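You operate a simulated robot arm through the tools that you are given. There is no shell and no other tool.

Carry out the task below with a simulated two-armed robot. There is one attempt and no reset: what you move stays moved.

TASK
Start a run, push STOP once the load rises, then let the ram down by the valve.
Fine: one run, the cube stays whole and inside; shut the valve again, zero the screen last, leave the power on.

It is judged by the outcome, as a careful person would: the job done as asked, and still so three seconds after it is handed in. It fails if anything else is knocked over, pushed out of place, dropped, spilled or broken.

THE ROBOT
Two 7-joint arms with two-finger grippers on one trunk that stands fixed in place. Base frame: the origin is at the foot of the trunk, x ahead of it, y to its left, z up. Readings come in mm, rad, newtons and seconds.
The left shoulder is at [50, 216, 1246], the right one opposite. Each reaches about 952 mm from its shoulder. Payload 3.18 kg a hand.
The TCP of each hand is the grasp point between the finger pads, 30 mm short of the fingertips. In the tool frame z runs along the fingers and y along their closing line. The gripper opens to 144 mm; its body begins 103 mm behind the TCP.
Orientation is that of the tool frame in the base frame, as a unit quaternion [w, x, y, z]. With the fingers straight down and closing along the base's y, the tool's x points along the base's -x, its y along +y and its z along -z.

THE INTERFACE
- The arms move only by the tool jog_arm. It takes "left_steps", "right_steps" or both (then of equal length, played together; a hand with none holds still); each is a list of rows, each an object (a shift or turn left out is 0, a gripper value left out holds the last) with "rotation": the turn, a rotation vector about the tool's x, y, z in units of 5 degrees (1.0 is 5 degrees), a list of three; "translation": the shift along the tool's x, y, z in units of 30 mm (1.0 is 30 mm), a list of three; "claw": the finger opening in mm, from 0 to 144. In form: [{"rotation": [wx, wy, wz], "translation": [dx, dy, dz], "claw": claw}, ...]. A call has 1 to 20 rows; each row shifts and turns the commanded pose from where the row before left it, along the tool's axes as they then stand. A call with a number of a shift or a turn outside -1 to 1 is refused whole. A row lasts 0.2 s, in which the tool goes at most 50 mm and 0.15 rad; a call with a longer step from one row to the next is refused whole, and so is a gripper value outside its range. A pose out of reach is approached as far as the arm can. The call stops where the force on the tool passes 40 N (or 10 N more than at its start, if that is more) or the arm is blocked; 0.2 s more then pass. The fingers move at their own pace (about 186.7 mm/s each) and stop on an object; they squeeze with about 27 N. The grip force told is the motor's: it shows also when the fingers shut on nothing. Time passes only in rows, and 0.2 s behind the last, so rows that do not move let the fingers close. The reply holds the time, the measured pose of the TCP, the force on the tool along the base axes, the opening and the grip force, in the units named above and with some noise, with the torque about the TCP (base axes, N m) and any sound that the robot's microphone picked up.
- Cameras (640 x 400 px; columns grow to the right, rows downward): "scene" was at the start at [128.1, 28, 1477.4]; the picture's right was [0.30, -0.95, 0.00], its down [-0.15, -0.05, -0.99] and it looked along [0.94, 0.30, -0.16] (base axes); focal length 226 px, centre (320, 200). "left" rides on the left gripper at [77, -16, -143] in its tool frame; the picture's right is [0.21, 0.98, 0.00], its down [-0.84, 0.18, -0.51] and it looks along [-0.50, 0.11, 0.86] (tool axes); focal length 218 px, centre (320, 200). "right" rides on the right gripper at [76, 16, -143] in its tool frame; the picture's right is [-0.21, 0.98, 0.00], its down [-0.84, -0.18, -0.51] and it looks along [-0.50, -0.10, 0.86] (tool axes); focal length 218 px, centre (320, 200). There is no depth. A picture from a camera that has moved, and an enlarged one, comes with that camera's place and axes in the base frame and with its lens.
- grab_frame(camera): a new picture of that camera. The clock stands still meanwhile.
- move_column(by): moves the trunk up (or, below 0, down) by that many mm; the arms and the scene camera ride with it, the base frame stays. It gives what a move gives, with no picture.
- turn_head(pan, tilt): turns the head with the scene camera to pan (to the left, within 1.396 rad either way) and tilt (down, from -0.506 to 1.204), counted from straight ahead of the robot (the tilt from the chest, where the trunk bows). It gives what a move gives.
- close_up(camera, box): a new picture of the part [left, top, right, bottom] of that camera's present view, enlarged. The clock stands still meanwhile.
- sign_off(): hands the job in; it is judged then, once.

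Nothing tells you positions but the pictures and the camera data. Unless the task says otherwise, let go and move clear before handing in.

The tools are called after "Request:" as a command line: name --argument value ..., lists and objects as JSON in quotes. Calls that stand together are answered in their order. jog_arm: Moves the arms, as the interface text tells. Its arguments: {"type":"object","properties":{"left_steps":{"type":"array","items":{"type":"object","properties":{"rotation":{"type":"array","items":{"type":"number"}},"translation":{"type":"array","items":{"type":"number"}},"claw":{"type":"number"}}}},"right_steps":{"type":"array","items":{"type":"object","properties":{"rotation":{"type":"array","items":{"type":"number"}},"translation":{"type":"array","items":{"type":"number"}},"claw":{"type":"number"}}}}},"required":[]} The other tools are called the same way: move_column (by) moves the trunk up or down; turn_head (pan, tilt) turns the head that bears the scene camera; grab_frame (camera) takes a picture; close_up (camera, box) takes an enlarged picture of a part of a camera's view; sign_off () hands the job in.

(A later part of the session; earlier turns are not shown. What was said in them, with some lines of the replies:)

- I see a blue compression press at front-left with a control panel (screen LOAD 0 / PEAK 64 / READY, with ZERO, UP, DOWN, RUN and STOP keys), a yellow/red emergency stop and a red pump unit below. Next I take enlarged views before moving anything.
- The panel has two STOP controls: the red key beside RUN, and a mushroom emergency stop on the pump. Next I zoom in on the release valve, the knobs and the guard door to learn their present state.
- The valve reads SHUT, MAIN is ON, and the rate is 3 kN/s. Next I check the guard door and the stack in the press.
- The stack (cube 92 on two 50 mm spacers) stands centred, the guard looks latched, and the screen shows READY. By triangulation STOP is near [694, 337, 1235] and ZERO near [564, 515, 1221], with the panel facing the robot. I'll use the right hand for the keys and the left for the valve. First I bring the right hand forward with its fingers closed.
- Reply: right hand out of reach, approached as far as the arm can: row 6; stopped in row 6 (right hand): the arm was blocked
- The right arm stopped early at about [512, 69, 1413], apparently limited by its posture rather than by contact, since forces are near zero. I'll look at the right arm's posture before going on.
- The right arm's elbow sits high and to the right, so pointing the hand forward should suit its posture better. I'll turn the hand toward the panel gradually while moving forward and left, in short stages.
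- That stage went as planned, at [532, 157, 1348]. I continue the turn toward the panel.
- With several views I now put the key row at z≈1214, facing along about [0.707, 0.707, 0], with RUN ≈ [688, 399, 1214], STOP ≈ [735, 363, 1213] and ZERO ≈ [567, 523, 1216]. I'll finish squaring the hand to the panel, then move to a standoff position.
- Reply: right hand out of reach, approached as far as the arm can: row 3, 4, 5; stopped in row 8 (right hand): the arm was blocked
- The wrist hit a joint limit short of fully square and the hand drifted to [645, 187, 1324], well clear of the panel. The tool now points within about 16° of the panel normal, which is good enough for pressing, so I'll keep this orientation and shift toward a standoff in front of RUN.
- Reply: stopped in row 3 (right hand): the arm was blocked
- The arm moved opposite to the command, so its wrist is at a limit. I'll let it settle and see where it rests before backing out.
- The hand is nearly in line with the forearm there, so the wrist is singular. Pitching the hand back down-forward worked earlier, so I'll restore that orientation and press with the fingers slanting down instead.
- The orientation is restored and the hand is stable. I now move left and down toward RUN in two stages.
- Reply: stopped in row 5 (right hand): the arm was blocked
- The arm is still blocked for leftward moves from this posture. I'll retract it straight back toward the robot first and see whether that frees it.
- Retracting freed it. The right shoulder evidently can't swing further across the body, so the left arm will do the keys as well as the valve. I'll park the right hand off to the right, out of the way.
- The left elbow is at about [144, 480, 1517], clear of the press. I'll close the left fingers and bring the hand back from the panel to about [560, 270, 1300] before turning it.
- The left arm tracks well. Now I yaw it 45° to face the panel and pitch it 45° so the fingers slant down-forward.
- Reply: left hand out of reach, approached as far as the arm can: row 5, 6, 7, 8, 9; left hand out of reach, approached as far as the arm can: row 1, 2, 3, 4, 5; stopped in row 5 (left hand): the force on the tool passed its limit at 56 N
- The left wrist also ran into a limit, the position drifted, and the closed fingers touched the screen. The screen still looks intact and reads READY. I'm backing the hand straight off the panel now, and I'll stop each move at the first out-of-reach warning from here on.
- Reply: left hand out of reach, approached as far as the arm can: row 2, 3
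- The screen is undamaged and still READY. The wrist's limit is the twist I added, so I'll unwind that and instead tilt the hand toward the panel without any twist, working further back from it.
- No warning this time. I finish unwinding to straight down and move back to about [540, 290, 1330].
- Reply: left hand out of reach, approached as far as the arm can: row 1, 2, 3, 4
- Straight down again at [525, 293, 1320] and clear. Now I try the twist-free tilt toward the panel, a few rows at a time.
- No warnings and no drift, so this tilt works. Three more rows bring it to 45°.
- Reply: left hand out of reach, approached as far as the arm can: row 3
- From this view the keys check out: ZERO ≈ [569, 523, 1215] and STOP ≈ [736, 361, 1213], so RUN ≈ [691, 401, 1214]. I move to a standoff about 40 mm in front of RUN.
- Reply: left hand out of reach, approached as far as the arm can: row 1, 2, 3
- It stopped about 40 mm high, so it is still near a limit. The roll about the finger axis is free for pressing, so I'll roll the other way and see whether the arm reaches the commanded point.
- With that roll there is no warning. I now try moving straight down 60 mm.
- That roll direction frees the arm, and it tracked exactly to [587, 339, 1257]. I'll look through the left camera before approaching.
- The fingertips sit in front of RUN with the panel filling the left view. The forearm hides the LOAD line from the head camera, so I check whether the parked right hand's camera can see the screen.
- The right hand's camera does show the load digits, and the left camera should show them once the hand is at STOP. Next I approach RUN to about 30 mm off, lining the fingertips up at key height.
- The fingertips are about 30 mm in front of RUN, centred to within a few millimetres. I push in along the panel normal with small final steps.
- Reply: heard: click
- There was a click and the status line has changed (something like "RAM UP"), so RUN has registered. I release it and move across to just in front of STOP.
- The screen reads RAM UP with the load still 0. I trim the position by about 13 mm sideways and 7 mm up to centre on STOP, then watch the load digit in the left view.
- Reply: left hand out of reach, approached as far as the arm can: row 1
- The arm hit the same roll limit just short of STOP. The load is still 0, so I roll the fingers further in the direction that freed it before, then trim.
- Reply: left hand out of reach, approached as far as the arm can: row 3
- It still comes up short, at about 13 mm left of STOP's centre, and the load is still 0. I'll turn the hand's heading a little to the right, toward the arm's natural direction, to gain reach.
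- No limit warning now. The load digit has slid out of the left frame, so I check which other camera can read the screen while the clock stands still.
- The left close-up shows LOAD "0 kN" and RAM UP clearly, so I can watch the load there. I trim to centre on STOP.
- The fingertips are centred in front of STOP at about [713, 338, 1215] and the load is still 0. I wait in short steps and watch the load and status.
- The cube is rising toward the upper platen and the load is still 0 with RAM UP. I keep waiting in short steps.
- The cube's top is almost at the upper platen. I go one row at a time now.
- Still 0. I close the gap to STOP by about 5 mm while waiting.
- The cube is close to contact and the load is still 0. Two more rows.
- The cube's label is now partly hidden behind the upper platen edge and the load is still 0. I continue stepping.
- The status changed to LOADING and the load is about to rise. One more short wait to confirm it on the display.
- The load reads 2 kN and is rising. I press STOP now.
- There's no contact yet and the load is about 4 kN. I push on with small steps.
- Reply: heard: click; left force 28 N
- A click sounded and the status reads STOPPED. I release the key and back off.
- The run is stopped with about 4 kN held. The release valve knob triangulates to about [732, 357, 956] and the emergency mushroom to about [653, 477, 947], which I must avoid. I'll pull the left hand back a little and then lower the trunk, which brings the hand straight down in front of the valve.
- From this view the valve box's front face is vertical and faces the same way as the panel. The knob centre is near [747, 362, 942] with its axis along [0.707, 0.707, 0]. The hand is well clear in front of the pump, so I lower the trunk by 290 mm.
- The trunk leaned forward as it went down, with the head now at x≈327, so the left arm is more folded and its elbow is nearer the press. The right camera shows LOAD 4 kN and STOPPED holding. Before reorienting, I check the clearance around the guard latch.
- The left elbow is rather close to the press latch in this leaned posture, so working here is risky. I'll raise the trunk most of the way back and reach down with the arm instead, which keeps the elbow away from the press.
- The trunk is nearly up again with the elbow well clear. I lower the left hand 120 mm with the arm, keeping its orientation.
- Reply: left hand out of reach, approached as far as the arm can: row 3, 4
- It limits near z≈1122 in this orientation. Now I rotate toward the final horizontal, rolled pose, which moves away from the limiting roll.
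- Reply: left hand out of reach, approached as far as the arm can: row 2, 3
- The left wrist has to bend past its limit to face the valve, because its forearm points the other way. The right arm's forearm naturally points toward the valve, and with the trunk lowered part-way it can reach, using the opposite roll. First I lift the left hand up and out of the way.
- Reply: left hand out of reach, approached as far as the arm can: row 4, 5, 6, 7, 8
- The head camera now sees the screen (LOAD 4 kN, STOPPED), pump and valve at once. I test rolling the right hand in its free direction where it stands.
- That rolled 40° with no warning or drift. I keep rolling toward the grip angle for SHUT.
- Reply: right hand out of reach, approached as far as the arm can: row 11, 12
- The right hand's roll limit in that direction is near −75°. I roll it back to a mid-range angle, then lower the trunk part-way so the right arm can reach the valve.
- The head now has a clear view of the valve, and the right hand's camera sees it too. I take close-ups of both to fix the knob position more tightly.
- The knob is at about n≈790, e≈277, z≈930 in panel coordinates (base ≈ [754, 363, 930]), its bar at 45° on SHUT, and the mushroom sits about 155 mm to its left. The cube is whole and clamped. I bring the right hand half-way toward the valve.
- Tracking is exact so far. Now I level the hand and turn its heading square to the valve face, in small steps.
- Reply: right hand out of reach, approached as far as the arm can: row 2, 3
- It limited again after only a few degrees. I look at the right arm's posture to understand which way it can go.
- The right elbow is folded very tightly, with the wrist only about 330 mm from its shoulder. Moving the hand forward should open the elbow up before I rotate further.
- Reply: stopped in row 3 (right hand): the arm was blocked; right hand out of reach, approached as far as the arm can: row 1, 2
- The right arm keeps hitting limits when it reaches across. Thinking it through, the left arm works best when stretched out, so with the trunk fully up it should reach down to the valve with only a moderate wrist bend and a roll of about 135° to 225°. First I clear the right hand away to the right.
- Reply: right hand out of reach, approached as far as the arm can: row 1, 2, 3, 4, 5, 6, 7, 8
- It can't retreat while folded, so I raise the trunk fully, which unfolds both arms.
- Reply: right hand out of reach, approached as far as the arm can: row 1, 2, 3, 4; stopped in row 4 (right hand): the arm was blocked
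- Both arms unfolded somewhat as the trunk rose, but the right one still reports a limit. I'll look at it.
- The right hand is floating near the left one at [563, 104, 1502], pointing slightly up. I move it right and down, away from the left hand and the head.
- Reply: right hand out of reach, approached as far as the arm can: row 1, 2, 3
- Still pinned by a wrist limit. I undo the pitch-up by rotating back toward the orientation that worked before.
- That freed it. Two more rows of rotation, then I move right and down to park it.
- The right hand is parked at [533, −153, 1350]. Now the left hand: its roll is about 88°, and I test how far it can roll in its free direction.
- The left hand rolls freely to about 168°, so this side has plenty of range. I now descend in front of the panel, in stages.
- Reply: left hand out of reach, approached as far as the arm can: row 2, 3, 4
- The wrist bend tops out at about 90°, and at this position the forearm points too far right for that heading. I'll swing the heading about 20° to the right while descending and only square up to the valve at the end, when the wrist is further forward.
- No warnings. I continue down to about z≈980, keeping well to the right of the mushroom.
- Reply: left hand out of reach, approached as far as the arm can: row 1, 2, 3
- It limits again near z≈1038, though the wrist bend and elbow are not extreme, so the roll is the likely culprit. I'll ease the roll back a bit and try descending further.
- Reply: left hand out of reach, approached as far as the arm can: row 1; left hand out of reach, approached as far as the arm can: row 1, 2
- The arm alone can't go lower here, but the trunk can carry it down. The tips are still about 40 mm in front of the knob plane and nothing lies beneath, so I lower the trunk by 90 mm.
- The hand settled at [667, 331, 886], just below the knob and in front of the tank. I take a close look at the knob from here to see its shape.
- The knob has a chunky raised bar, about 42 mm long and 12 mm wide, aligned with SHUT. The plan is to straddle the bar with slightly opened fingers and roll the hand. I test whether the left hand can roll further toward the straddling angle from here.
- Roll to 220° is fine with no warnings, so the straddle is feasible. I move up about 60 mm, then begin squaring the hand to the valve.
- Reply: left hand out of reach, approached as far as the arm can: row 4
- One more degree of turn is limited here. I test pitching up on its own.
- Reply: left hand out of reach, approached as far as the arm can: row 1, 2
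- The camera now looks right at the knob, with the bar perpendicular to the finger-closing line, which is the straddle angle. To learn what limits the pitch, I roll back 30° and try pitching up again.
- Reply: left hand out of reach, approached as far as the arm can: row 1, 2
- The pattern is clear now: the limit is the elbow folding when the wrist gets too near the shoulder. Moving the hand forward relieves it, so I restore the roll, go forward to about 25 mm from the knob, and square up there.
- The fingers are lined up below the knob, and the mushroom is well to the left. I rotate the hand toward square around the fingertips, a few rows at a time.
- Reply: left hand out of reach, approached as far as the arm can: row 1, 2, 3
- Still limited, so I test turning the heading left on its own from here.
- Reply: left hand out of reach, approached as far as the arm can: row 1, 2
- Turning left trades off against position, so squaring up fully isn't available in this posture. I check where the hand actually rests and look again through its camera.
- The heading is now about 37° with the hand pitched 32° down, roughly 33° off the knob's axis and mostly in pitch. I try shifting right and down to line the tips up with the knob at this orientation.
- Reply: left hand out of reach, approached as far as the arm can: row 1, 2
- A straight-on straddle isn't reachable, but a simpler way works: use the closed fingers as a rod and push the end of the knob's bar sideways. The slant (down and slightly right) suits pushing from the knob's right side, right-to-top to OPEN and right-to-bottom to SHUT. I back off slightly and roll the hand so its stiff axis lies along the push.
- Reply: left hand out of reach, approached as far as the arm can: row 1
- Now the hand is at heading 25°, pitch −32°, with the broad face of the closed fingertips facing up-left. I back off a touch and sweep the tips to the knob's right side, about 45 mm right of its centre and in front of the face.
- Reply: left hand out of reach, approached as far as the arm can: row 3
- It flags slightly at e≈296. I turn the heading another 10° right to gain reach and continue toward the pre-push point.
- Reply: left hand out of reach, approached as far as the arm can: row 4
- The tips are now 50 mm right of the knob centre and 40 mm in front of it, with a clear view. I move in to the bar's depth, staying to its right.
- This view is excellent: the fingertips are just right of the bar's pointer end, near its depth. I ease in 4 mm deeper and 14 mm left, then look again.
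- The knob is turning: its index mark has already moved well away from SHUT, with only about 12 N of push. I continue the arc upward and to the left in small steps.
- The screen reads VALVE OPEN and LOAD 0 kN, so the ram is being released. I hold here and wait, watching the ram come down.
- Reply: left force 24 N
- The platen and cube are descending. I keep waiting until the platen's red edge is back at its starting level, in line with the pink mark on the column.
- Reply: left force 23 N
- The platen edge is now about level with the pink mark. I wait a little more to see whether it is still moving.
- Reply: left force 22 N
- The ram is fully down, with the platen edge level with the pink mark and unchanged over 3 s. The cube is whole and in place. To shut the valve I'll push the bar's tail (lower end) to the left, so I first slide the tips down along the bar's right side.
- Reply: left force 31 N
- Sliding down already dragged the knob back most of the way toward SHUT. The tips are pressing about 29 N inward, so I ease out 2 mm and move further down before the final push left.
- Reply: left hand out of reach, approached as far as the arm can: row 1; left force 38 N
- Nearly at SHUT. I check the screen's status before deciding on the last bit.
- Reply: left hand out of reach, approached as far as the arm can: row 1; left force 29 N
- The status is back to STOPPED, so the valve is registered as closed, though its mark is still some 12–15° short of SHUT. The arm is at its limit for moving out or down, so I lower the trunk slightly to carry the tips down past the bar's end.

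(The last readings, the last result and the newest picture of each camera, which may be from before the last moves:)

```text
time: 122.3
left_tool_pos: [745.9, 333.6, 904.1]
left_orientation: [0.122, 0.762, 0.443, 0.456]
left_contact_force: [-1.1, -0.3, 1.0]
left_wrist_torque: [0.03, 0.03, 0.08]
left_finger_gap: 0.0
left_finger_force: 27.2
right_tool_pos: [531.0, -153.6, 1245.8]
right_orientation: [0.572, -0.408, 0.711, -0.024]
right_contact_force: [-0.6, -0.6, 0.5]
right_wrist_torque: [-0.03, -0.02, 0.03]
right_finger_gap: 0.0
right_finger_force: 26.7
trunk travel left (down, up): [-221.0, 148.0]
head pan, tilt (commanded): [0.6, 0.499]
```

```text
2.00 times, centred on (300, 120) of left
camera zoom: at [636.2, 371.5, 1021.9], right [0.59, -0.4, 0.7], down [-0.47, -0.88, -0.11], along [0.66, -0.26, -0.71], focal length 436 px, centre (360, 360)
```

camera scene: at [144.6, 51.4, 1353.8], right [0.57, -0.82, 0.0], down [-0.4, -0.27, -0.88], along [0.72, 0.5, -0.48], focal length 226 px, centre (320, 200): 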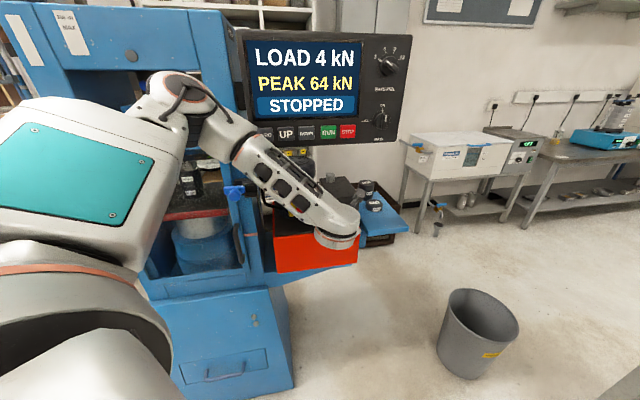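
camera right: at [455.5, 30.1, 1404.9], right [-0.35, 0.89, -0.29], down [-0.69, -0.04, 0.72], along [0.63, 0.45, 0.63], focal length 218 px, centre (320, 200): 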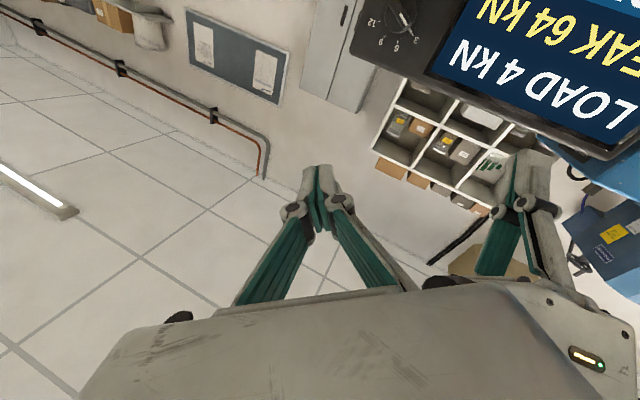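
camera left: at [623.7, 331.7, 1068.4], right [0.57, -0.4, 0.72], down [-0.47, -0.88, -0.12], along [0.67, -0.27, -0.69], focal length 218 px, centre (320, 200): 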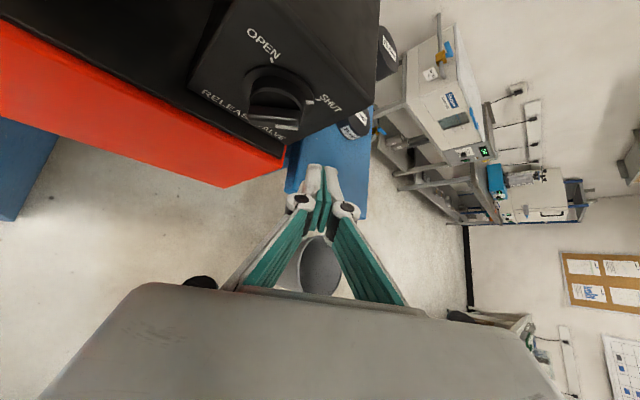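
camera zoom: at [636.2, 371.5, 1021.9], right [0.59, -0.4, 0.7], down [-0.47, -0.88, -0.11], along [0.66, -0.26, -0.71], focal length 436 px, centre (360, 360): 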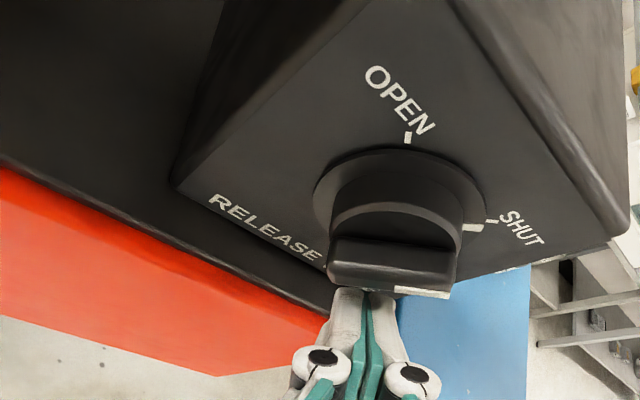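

The knob's index mark now lines up with SHUT exactly as at the start, and the tips are free of it with no contact force. I retract straight back along the fingers, so nothing brushes the knob.

Request:
jog_arm --left_steps '[{"translation": [0, 0, -0.5]}, {"translation": [0, 0, -0.7]}, {"translation": [0, 0, -0.7]}]'

Request:
grab_frame --camera "left"

Request:
close_up --camera "scene" --box '[100, 30, 420, 270]'

```text
time: 123.1
left_tool_pos: [701.0, 321.6, 933.9]
left_orientation: [0.123, 0.763, 0.443, 0.454]
left_contact_force: [-0.5, -0.7, -0.7]
left_wrist_torque: [0.0, 0.0, 0.02]
left_finger_gap: 0.0
left_finger_force: 26.7
right_tool_pos: [532.8, -152.2, 1245.2]
right_orientation: [0.572, -0.408, 0.711, -0.023]
right_contact_force: [-0.3, -0.3, 0.2]
right_wrist_torque: [0.02, 0.03, 0.0]
right_finger_gap: 0.1
right_finger_force: 27.0
trunk travel left (down, up): [-221.0, 148.0]
head pan, tilt (commanded): [0.6, 0.499]
```

```text
taken
camera left: at [592.2, 359.0, 1051.3], right [0.59, -0.4, 0.7], down [-0.47, -0.88, -0.1], along [0.65, -0.27, -0.71], focal length 218 px, centre (320, 200)
```

left: 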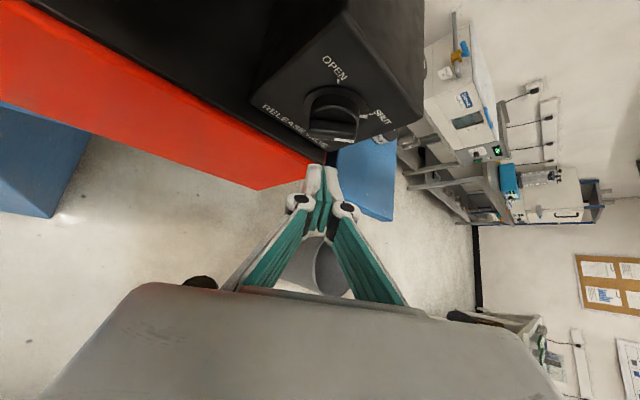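

```text
1.67 times, centred on (260, 150) of scene
camera zoom: at [152.9, 50.9, 1339.5], right [0.57, -0.82, 0.0], down [-0.39, -0.27, -0.88], along [0.72, 0.5, -0.48], focal length 377 px, centre (420, 283)
```

zoom: 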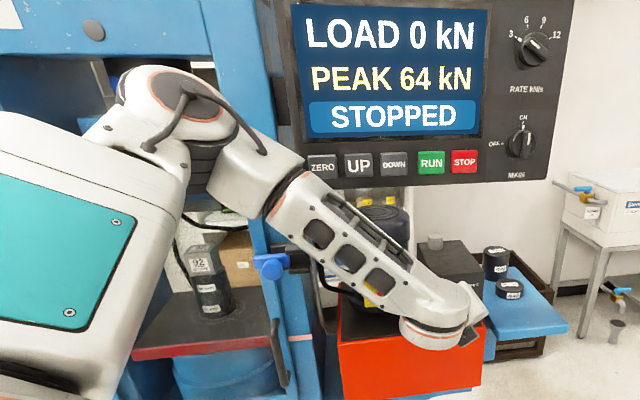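

The tips are 35 mm clear. I verify the valve position with a close-up.

Request:
close_up --camera "left" --box '[250, 30, 430, 170]'

```text
2.86 times, centred on (340, 100) of left
camera zoom: at [592.2, 359.0, 1051.3], right [0.59, -0.4, 0.7], down [-0.47, -0.88, -0.1], along [0.65, -0.27, -0.71], focal length 624 px, centre (263, 486)
```

zoom: 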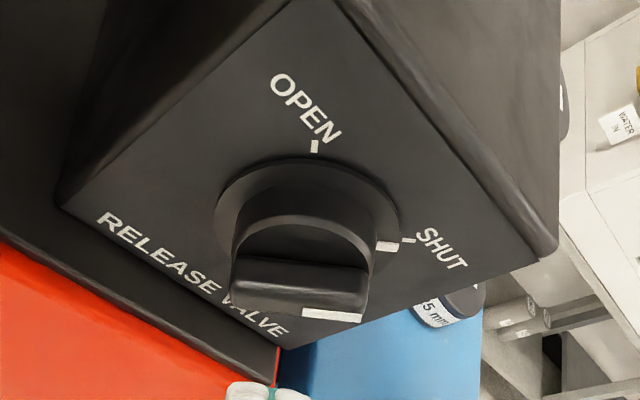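

The mark is at SHUT, matching the starting picture. Next is ZERO, the last step. I retract a bit more, then raise the trunk back up to work at the panel.

Request:
jog_arm --left_steps '[{"translation": [0, 0, -0.7]}, {"translation": [0, 0, -0.7]}]'

Request:
move_column --by 104

Request:
grab_frame --camera "scene"

Request:
grab_frame --camera "left"

```text
time: 123.7
left_tool_pos: [666.5, 313.1, 957.1]
left_orientation: [0.123, 0.763, 0.444, 0.453]
left_contact_force: [-0.4, 0.2, -1.3]
left_wrist_torque: [0.0, -0.01, 0.0]
left_finger_gap: 0.0
left_finger_force: 27.0
right_tool_pos: [533.2, -152.7, 1245.0]
right_orientation: [0.571, -0.408, 0.712, -0.024]
right_contact_force: [-0.6, 0.4, 0.3]
right_wrist_torque: [-0.01, -0.01, 0.0]
right_finger_gap: 0.0
right_finger_force: 26.3
trunk travel left (down, up): [-221.0, 148.0]
head pan, tilt (commanded): [0.6, 0.499]
```

```text
time: 125.1
left_tool_pos: [668.0, 310.9, 1061.7]
left_orientation: [0.122, 0.764, 0.443, 0.453]
left_contact_force: [-0.3, 1.0, 0.0]
left_wrist_torque: [0.01, -0.01, -0.02]
left_finger_gap: 0.0
left_finger_force: 27.0
right_tool_pos: [534.7, -151.9, 1348.0]
right_orientation: [0.571, -0.409, 0.712, -0.024]
right_contact_force: [0.6, -0.4, -0.7]
right_wrist_torque: [0.0, 0.01, 0.05]
right_finger_gap: 0.1
right_finger_force: 27.3
trunk travel left (down, up): [-325.0, 44.0]
head pan, tilt (commanded): [0.6, 0.499]
```

```text
taken
camera scene: at [114.9, 51.3, 1446.0], right [0.57, -0.82, 0.0], down [-0.4, -0.27, -0.88], along [0.72, 0.5, -0.48], focal length 226 px, centre (320, 200)
```

scene: 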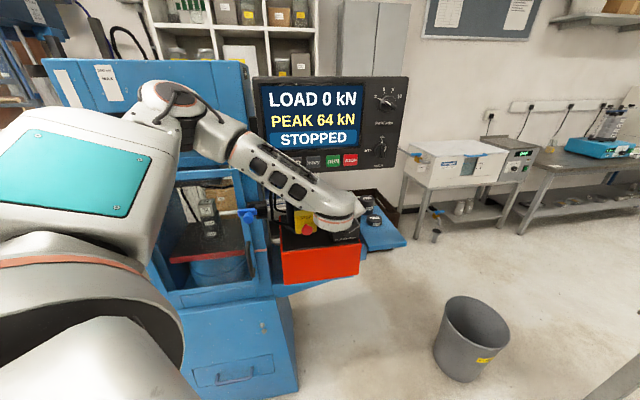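

```text
taken
camera left: at [558.9, 349.9, 1178.6], right [0.59, -0.4, 0.7], down [-0.47, -0.88, -0.1], along [0.65, -0.27, -0.71], focal length 218 px, centre (320, 200)
```

left: 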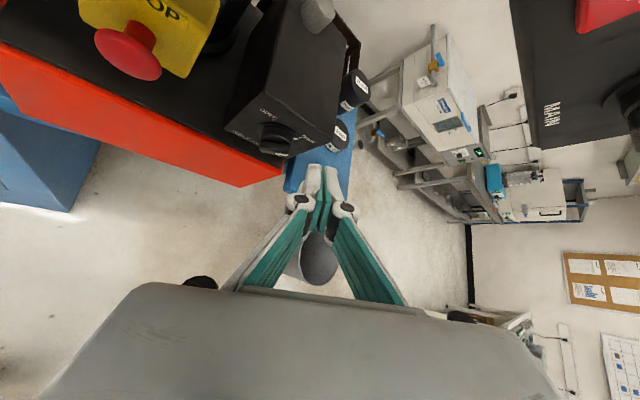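

The trunk is up, and the screen reads LOAD 0, PEAK 64, STOPPED. I bring the left hand up and back in front of the panel, keeping well off its face.

Request:
jog_arm --left_steps '[{"translation": [0.475, 0.502, -1.0]}, {"translation": [0.475, 0.502, -1.0]}, {"translation": [0.475, 0.502, -1.0]}, {"translation": [0.475, 0.502, -1.0]}, {"translation": [0.475, 0.502, -1.0]}]'

Request:
grab_frame --camera "scene"

```text
time: 126.3
left_tool_pos: [602.3, 291.8, 1232.7]
left_orientation: [0.123, 0.763, 0.443, 0.454]
left_contact_force: [0.5, 0.1, -0.2]
left_wrist_torque: [-0.01, 0.0, 0.03]
left_finger_gap: 0.0
left_finger_force: 26.8
right_tool_pos: [533.4, -153.0, 1349.8]
right_orientation: [0.571, -0.408, 0.712, -0.023]
right_contact_force: [-0.3, -0.1, -0.1]
right_wrist_torque: [0.01, -0.03, -0.03]
right_finger_gap: 0.3
right_finger_force: 26.7
trunk travel left (down, up): [-325.0, 44.0]
head pan, tilt (commanded): [0.6, 0.499]
```

```text
taken
camera scene: at [113.4, 50.7, 1446.3], right [0.57, -0.82, 0.0], down [-0.39, -0.27, -0.88], along [0.72, 0.5, -0.48], focal length 226 px, centre (320, 200)
```

scene: 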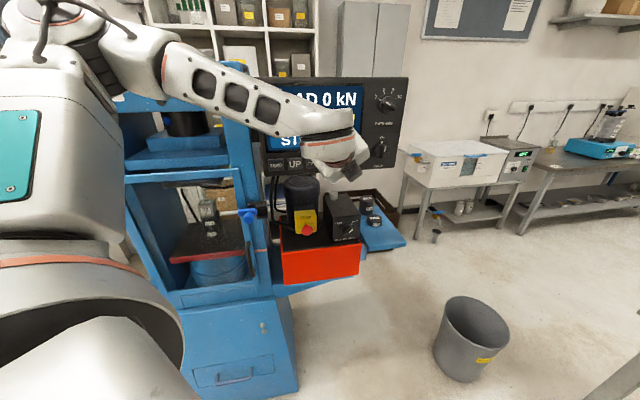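

Now I pitch the fingers further down and roll the hand back so its camera side faces away from the panel, ready for the ZERO key.

Request:
jog_arm --left_steps '[{"rotation": [0.709, -0.705, 0]}, {"rotation": [0.709, -0.705, 0]}, {"rotation": [0.709, -0.705, 0]}, {"rotation": [0, 0, -1]}, {"rotation": [0, 0, -1]}, {"rotation": [0, 0, -1]}, {"rotation": [0, 0, -1]}, {"rotation": [0, 0, -1]}, {"rotation": [0, 0, -1]}, {"rotation": [0, 0, -1]}, {"rotation": [0, 0, -1]}]'

```text
time: 128.7
left_tool_pos: [604.3, 291.0, 1231.6]
left_orientation: [0.202, 0.6, 0.72, 0.286]
left_contact_force: [-0.8, 0.9, 0.4]
left_wrist_torque: [-0.01, 0.03, -0.01]
left_finger_gap: 0.0
left_finger_force: 27.4
right_tool_pos: [533.6, -152.3, 1349.0]
right_orientation: [0.571, -0.408, 0.712, -0.023]
right_contact_force: [-0.2, -0.6, -0.1]
right_wrist_torque: [-0.03, 0.01, 0.01]
right_finger_gap: 0.1
right_finger_force: 27.0
trunk travel left (down, up): [-325.0, 44.0]
head pan, tilt (commanded): [0.6, 0.499]
```

I use the same hand posture that pressed RUN cleanly, which keeps the camera away from the press column. I shift left a bit and rotate into it, well off the panel.

Request:
jog_arm --left_steps '[{"translation": [0.8, -0.28, -0.58]}, {"translation": [0.8, -0.28, -0.58]}, {"rotation": [-0.136, 0.404, -0.927]}, {"rotation": [-0.136, 0.404, -0.927]}, {"rotation": [-0.136, 0.404, -0.927]}, {"rotation": [-0.136, 0.404, -0.927]}, {"rotation": [-0.136, 0.404, -0.927]}]'

```text
time: 130.3
left_tool_pos: [560.1, 330.9, 1248.9]
left_orientation: [0.209, 0.41, 0.831, 0.313]
left_contact_force: [0.2, -0.4, 0.3]
left_wrist_torque: [0.01, 0.02, -0.04]
left_finger_gap: 0.0
left_finger_force: 27.0
right_tool_pos: [534.9, -151.7, 1349.1]
right_orientation: [0.571, -0.408, 0.712, -0.023]
right_contact_force: [0.3, 0.0, -0.4]
right_wrist_torque: [-0.01, -0.01, 0.0]
right_finger_gap: 0.0
right_finger_force: 26.7
trunk travel left (down, up): [-325.0, 44.0]
head pan, tilt (commanded): [0.6, 0.499]
```

Request:
jog_arm --left_steps '[{"rotation": [-0.136, 0.404, -0.927]}, {"rotation": [-0.136, 0.404, -0.927]}, {"rotation": [-0.136, 0.404, -0.927]}, {"rotation": [-0.136, 0.404, -0.927]}, {"rotation": [-0.136, 0.404, -0.927]}]'

Request:
grab_frame --camera "left"

```text
time: 131.5
left_tool_pos: [559.9, 331.0, 1249.3]
left_orientation: [0.205, 0.2, 0.902, 0.323]
left_contact_force: [0.5, 1.0, -0.3]
left_wrist_torque: [0.01, 0.01, 0.02]
left_finger_gap: 0.0
left_finger_force: 26.4
right_tool_pos: [535.0, -151.6, 1349.1]
right_orientation: [0.57, -0.409, 0.712, -0.024]
right_contact_force: [0.8, -0.1, -0.3]
right_wrist_torque: [-0.03, -0.01, 0.0]
right_finger_gap: 0.1
right_finger_force: 26.7
trunk travel left (down, up): [-325.0, 44.0]
head pan, tilt (commanded): [0.6, 0.499]
```

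```text
taken
camera left: at [420.7, 285.4, 1323.1], right [0.05, 0.8, 0.6], down [0.49, -0.54, 0.68], along [0.87, 0.26, -0.42], focal length 218 px, centre (320, 200)
```

left: 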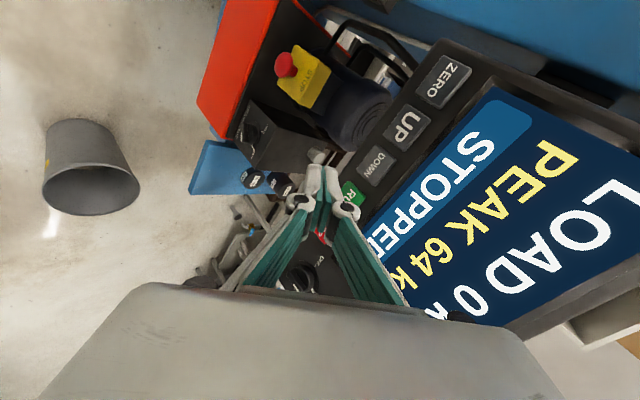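

The posture is reached with no warnings, and ZERO re-measures at about [566, 523, 1215]. I shift left to bring the tips in line with ZERO, still 100 mm off the panel.

Request:
jog_arm --left_steps '[{"translation": [0.826, 0.286, 0.11]}, {"translation": [0.826, 0.286, 0.11]}, {"translation": [0.826, 0.286, 0.11]}]'

```text
time: 132.3
left_tool_pos: [507.0, 391.9, 1243.3]
left_orientation: [0.206, 0.202, 0.902, 0.323]
left_contact_force: [0.2, 0.2, -0.3]
left_wrist_torque: [-0.03, -0.01, -0.04]
left_finger_gap: 0.0
left_finger_force: 27.2
right_tool_pos: [532.5, -151.1, 1349.0]
right_orientation: [0.571, -0.408, 0.712, -0.023]
right_contact_force: [-0.8, -0.3, 1.1]
right_wrist_torque: [0.02, -0.02, -0.05]
right_finger_gap: 0.1
right_finger_force: 27.0
trunk travel left (down, up): [-325.0, 44.0]
head pan, tilt (commanded): [0.6, 0.499]
```

Request:
jog_arm --left_steps '[{"translation": [0.323, 0.735, 0.69]}, {"translation": [0.323, 0.735, 0.69]}]'

Request:
grab_frame --camera "left"

Request:
grab_frame --camera "scene"

```text
time: 132.9
left_tool_pos: [522.3, 452.1, 1236.9]
left_orientation: [0.205, 0.201, 0.902, 0.323]
left_contact_force: [0.4, -0.1, -0.1]
left_wrist_torque: [0.0, 0.04, 0.02]
left_finger_gap: 0.0
left_finger_force: 26.8
right_tool_pos: [533.8, -151.3, 1348.7]
right_orientation: [0.571, -0.408, 0.712, -0.023]
right_contact_force: [-0.8, -0.3, 0.8]
right_wrist_torque: [0.01, 0.0, -0.02]
right_finger_gap: 0.1
right_finger_force: 26.5
trunk travel left (down, up): [-325.0, 44.0]
head pan, tilt (commanded): [0.6, 0.499]
```

```text
taken
camera left: at [383.1, 407.3, 1310.5], right [0.05, 0.8, 0.6], down [0.49, -0.54, 0.68], along [0.87, 0.26, -0.42], focal length 218 px, centre (320, 200)
```

left: 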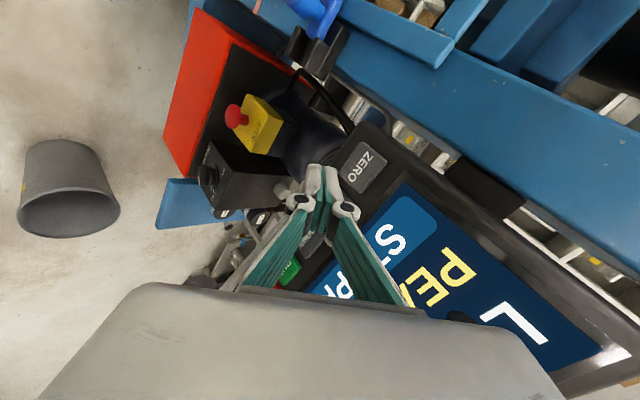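

```text
taken
camera scene: at [115.0, 51.2, 1446.1], right [0.57, -0.82, 0.0], down [-0.4, -0.27, -0.88], along [0.72, 0.5, -0.48], focal length 226 px, centre (320, 200)
```

scene: 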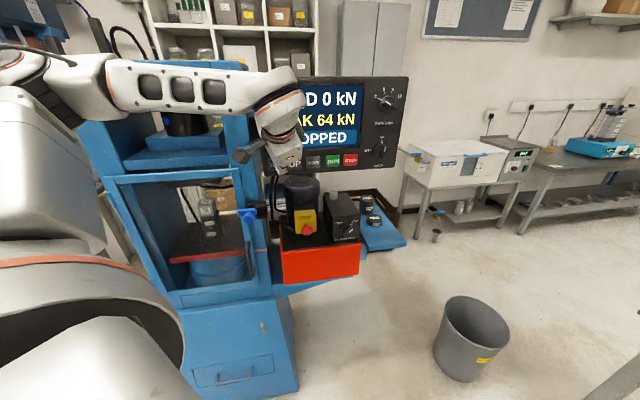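

ZERO is right ahead, 19 mm left and about 55 mm in. I move to about 20 mm in front of it.

Request:
jog_arm --left_steps '[{"translation": [0.147, 0.505, 0.4]}, {"translation": [0.147, 0.505, 0.4]}]'

Request:
close_up --camera "left" --box '[220, 90, 480, 260]'

```text
time: 133.5
left_tool_pos: [534.5, 490.6, 1239.0]
left_orientation: [0.207, 0.2, 0.901, 0.323]
left_contact_force: [-0.1, 0.6, -0.1]
left_wrist_torque: [-0.02, 0.0, 0.0]
left_finger_gap: 0.1
left_finger_force: 27.5
right_tool_pos: [532.0, -152.2, 1348.0]
right_orientation: [0.571, -0.408, 0.712, -0.024]
right_contact_force: [-0.1, 0.1, 0.1]
right_wrist_torque: [-0.02, 0.0, 0.02]
right_finger_gap: 0.0
right_finger_force: 27.1
trunk travel left (down, up): [-325.0, 44.0]
head pan, tilt (commanded): [0.6, 0.499]
```

```text
2.35 times, centred on (350, 175) of left
camera zoom: at [394.8, 445.1, 1312.1], right [0.05, 0.8, 0.6], down [0.49, -0.54, 0.68], along [0.87, 0.26, -0.42], focal length 514 px, centre (249, 259)
```

zoom: 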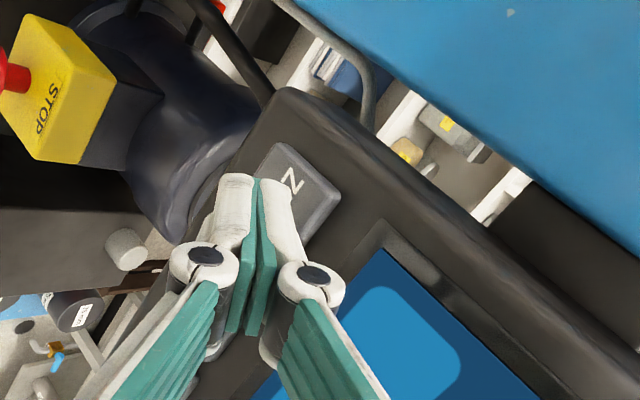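

The fingertips are centred about 18 mm in front of ZERO. I press in along the panel normal with small final steps.

Request:
jog_arm --left_steps '[{"translation": [-0.105, 0.288, 0.306]}, {"translation": [-0.04, 0.111, 0.118]}]'

Request:
close_up --camera "scene" --box '[220, 60, 420, 200]'

```text
time: 134.1
left_tool_pos: [547.3, 503.0, 1238.0]
left_orientation: [0.206, 0.201, 0.901, 0.324]
left_contact_force: [-1.1, -1.5, -0.2]
left_wrist_torque: [0.02, 0.04, 0.0]
left_finger_gap: 0.0
left_finger_force: 27.5
right_tool_pos: [533.1, -152.4, 1350.9]
right_orientation: [0.571, -0.408, 0.712, -0.024]
right_contact_force: [0.2, -0.6, 0.7]
right_wrist_torque: [-0.07, -0.03, -0.01]
right_finger_gap: 0.1
right_finger_force: 26.9
trunk travel left (down, up): [-325.0, 44.0]
head pan, tilt (commanded): [0.6, 0.499]
heard: click
```

```text
2.86 times, centred on (320, 130) of scene
camera zoom: at [114.3, 51.1, 1446.2], right [0.57, -0.82, 0.0], down [-0.39, -0.27, -0.88], along [0.72, 0.5, -0.48], focal length 647 px, centre (320, 400)
```

zoom: 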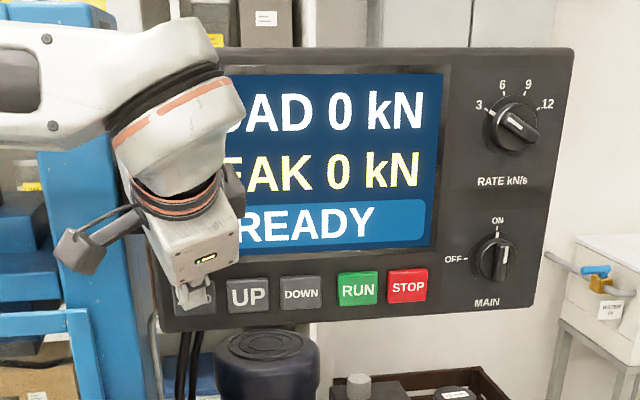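

A click, and the screen now shows LOAD 0, PEAK 0, READY. I back straight off the key and move clear.

Request:
jog_arm --left_steps '[{"translation": [0.16, -0.443, -0.471]}, {"translation": [0.2, -0.554, -0.589]}, {"translation": [0.2, -0.554, -0.589]}, {"translation": [0.2, -0.554, -0.589]}, {}]'

Request:
grab_frame --camera "scene"

Request:
grab_frame --camera "left"

```text
time: 135.3
left_tool_pos: [479.9, 434.7, 1239.6]
left_orientation: [0.206, 0.2, 0.901, 0.324]
left_contact_force: [-0.7, -0.8, -0.4]
left_wrist_torque: [0.02, 0.03, -0.02]
left_finger_gap: 0.1
left_finger_force: 27.1
right_tool_pos: [532.7, -151.2, 1349.6]
right_orientation: [0.57, -0.409, 0.712, -0.023]
right_contact_force: [0.0, -0.3, -0.2]
right_wrist_torque: [0.04, 0.03, -0.04]
right_finger_gap: 0.2
right_finger_force: 26.9
trunk travel left (down, up): [-325.0, 44.0]
head pan, tilt (commanded): [0.6, 0.499]
```

```text
taken
camera scene: at [114.6, 51.5, 1446.1], right [0.57, -0.82, 0.0], down [-0.39, -0.27, -0.88], along [0.72, 0.5, -0.48], focal length 226 px, centre (320, 200)
```

scene: 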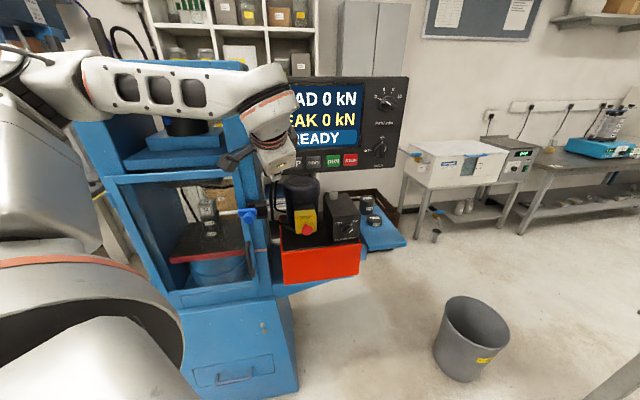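

```text
taken
camera left: at [340.7, 389.7, 1312.0], right [0.05, 0.8, 0.6], down [0.49, -0.54, 0.68], along [0.87, 0.26, -0.42], focal length 218 px, centre (320, 200)
```

left: 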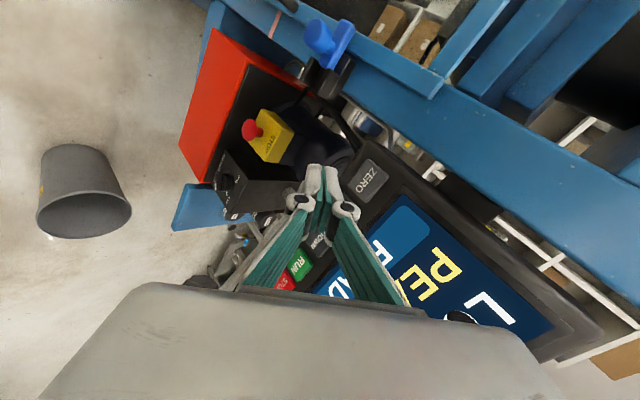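

The hand is clear, about 95 mm off the panel. Before handing in, I check the valve, the cube and the screen closely.

Request:
close_up --camera "scene" --box '[300, 170, 400, 250]'

Request:
close_up --camera "scene" --box '[140, 160, 300, 290]'

Request:
close_up --camera "right" --box '[320, 0, 640, 200]'

Request:
close_up --camera "scene" --box '[250, 60, 420, 190]'

```text
5.00 times, centred on (350, 210) of scene
camera zoom: at [114.6, 51.5, 1446.1], right [0.57, -0.82, 0.0], down [-0.39, -0.27, -0.88], along [0.72, 0.5, -0.48], focal length 1132 px, centre (170, 150)
```

zoom: 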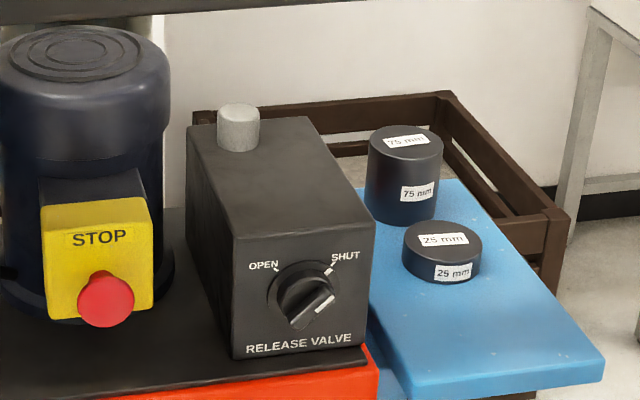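

```text
3.08 times, centred on (220, 225) of scene
camera zoom: at [114.6, 51.5, 1446.1], right [0.57, -0.82, 0.0], down [-0.39, -0.27, -0.88], along [0.72, 0.5, -0.48], focal length 697 px, centre (628, 123)
```

zoom: 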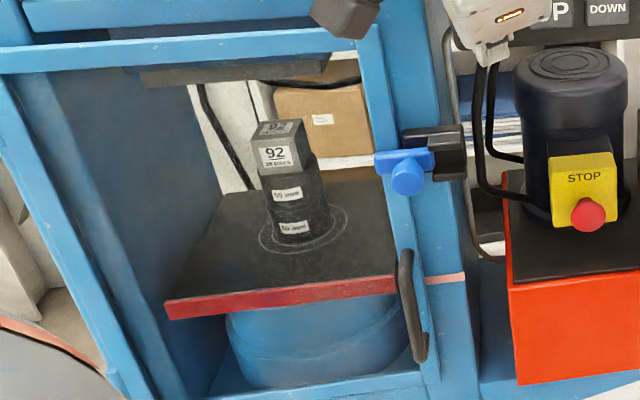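

```text
2.00 times, centred on (480, 100) of right
camera zoom: at [404.1, -248.4, 1330.8], right [-0.54, 0.78, -0.32], down [-0.31, 0.17, 0.93], along [0.78, 0.6, 0.15], focal length 436 px, centre (0, 400)
```

zoom: 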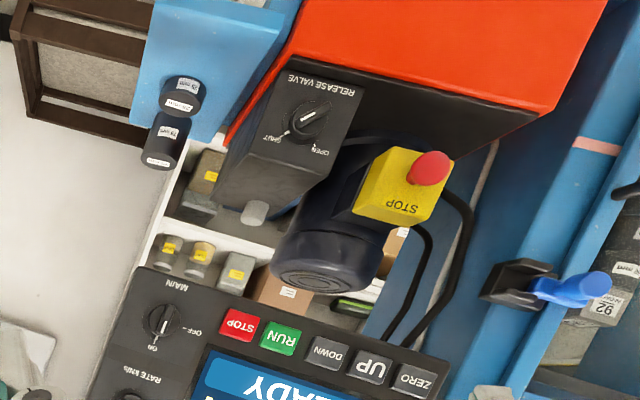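

```text
3.08 times, centred on (335, 125) of scene
camera zoom: at [114.6, 51.5, 1446.1], right [0.57, -0.82, 0.0], down [-0.39, -0.27, -0.88], along [0.72, 0.5, -0.48], focal length 697 px, centre (274, 431)
```

zoom: 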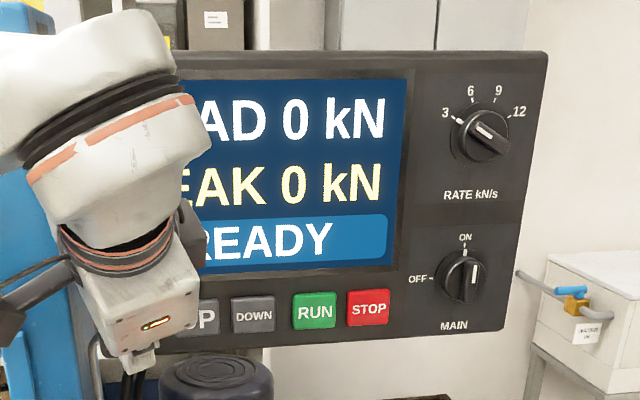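

Everything is as asked:
- One run was made and stopped at 4 kN, and the ram is back down.
- Cube 92 is whole and centred inside.
- The valve mark is at SHUT and MAIN is ON.
- The screen was zeroed last and shows 0 / 0 / READY.

Both hands are clear, so I hand it in.

Request:
sign_off

```text
The job is handed in.
```

The job is done and handed in. I don't have the judge's result.

- **Run:** I pressed RUN once. When the load showed 2 kN and rising, I pressed the panel's STOP key, and the load held at 4 kN.
- **Ram:** I opened the release valve and the load dropped to 0. I waited until the ram was fully down, with the platen back at its starting height.
- **Valve:** It is shut again, with its mark lined up on SHUT as at the start. I opened it only about 80% of the way, which was enough to lower the ram.
- **Screen:** I zeroed it last. It shows LOAD 0, PEAK 0 and READY.
- **Power and cube:** MAIN is still ON. The cube is whole and centred inside the press, and the emergency stop was never touched.

**Screen contact:** Early on, before the run, the left hand drifted while turning and its closed fingers pressed on the screen with about 56 N. I backed off at once and could see no damage, and the screen worked normally afterwards.

I saw nothing else knocked or moved, and both hands are clear.
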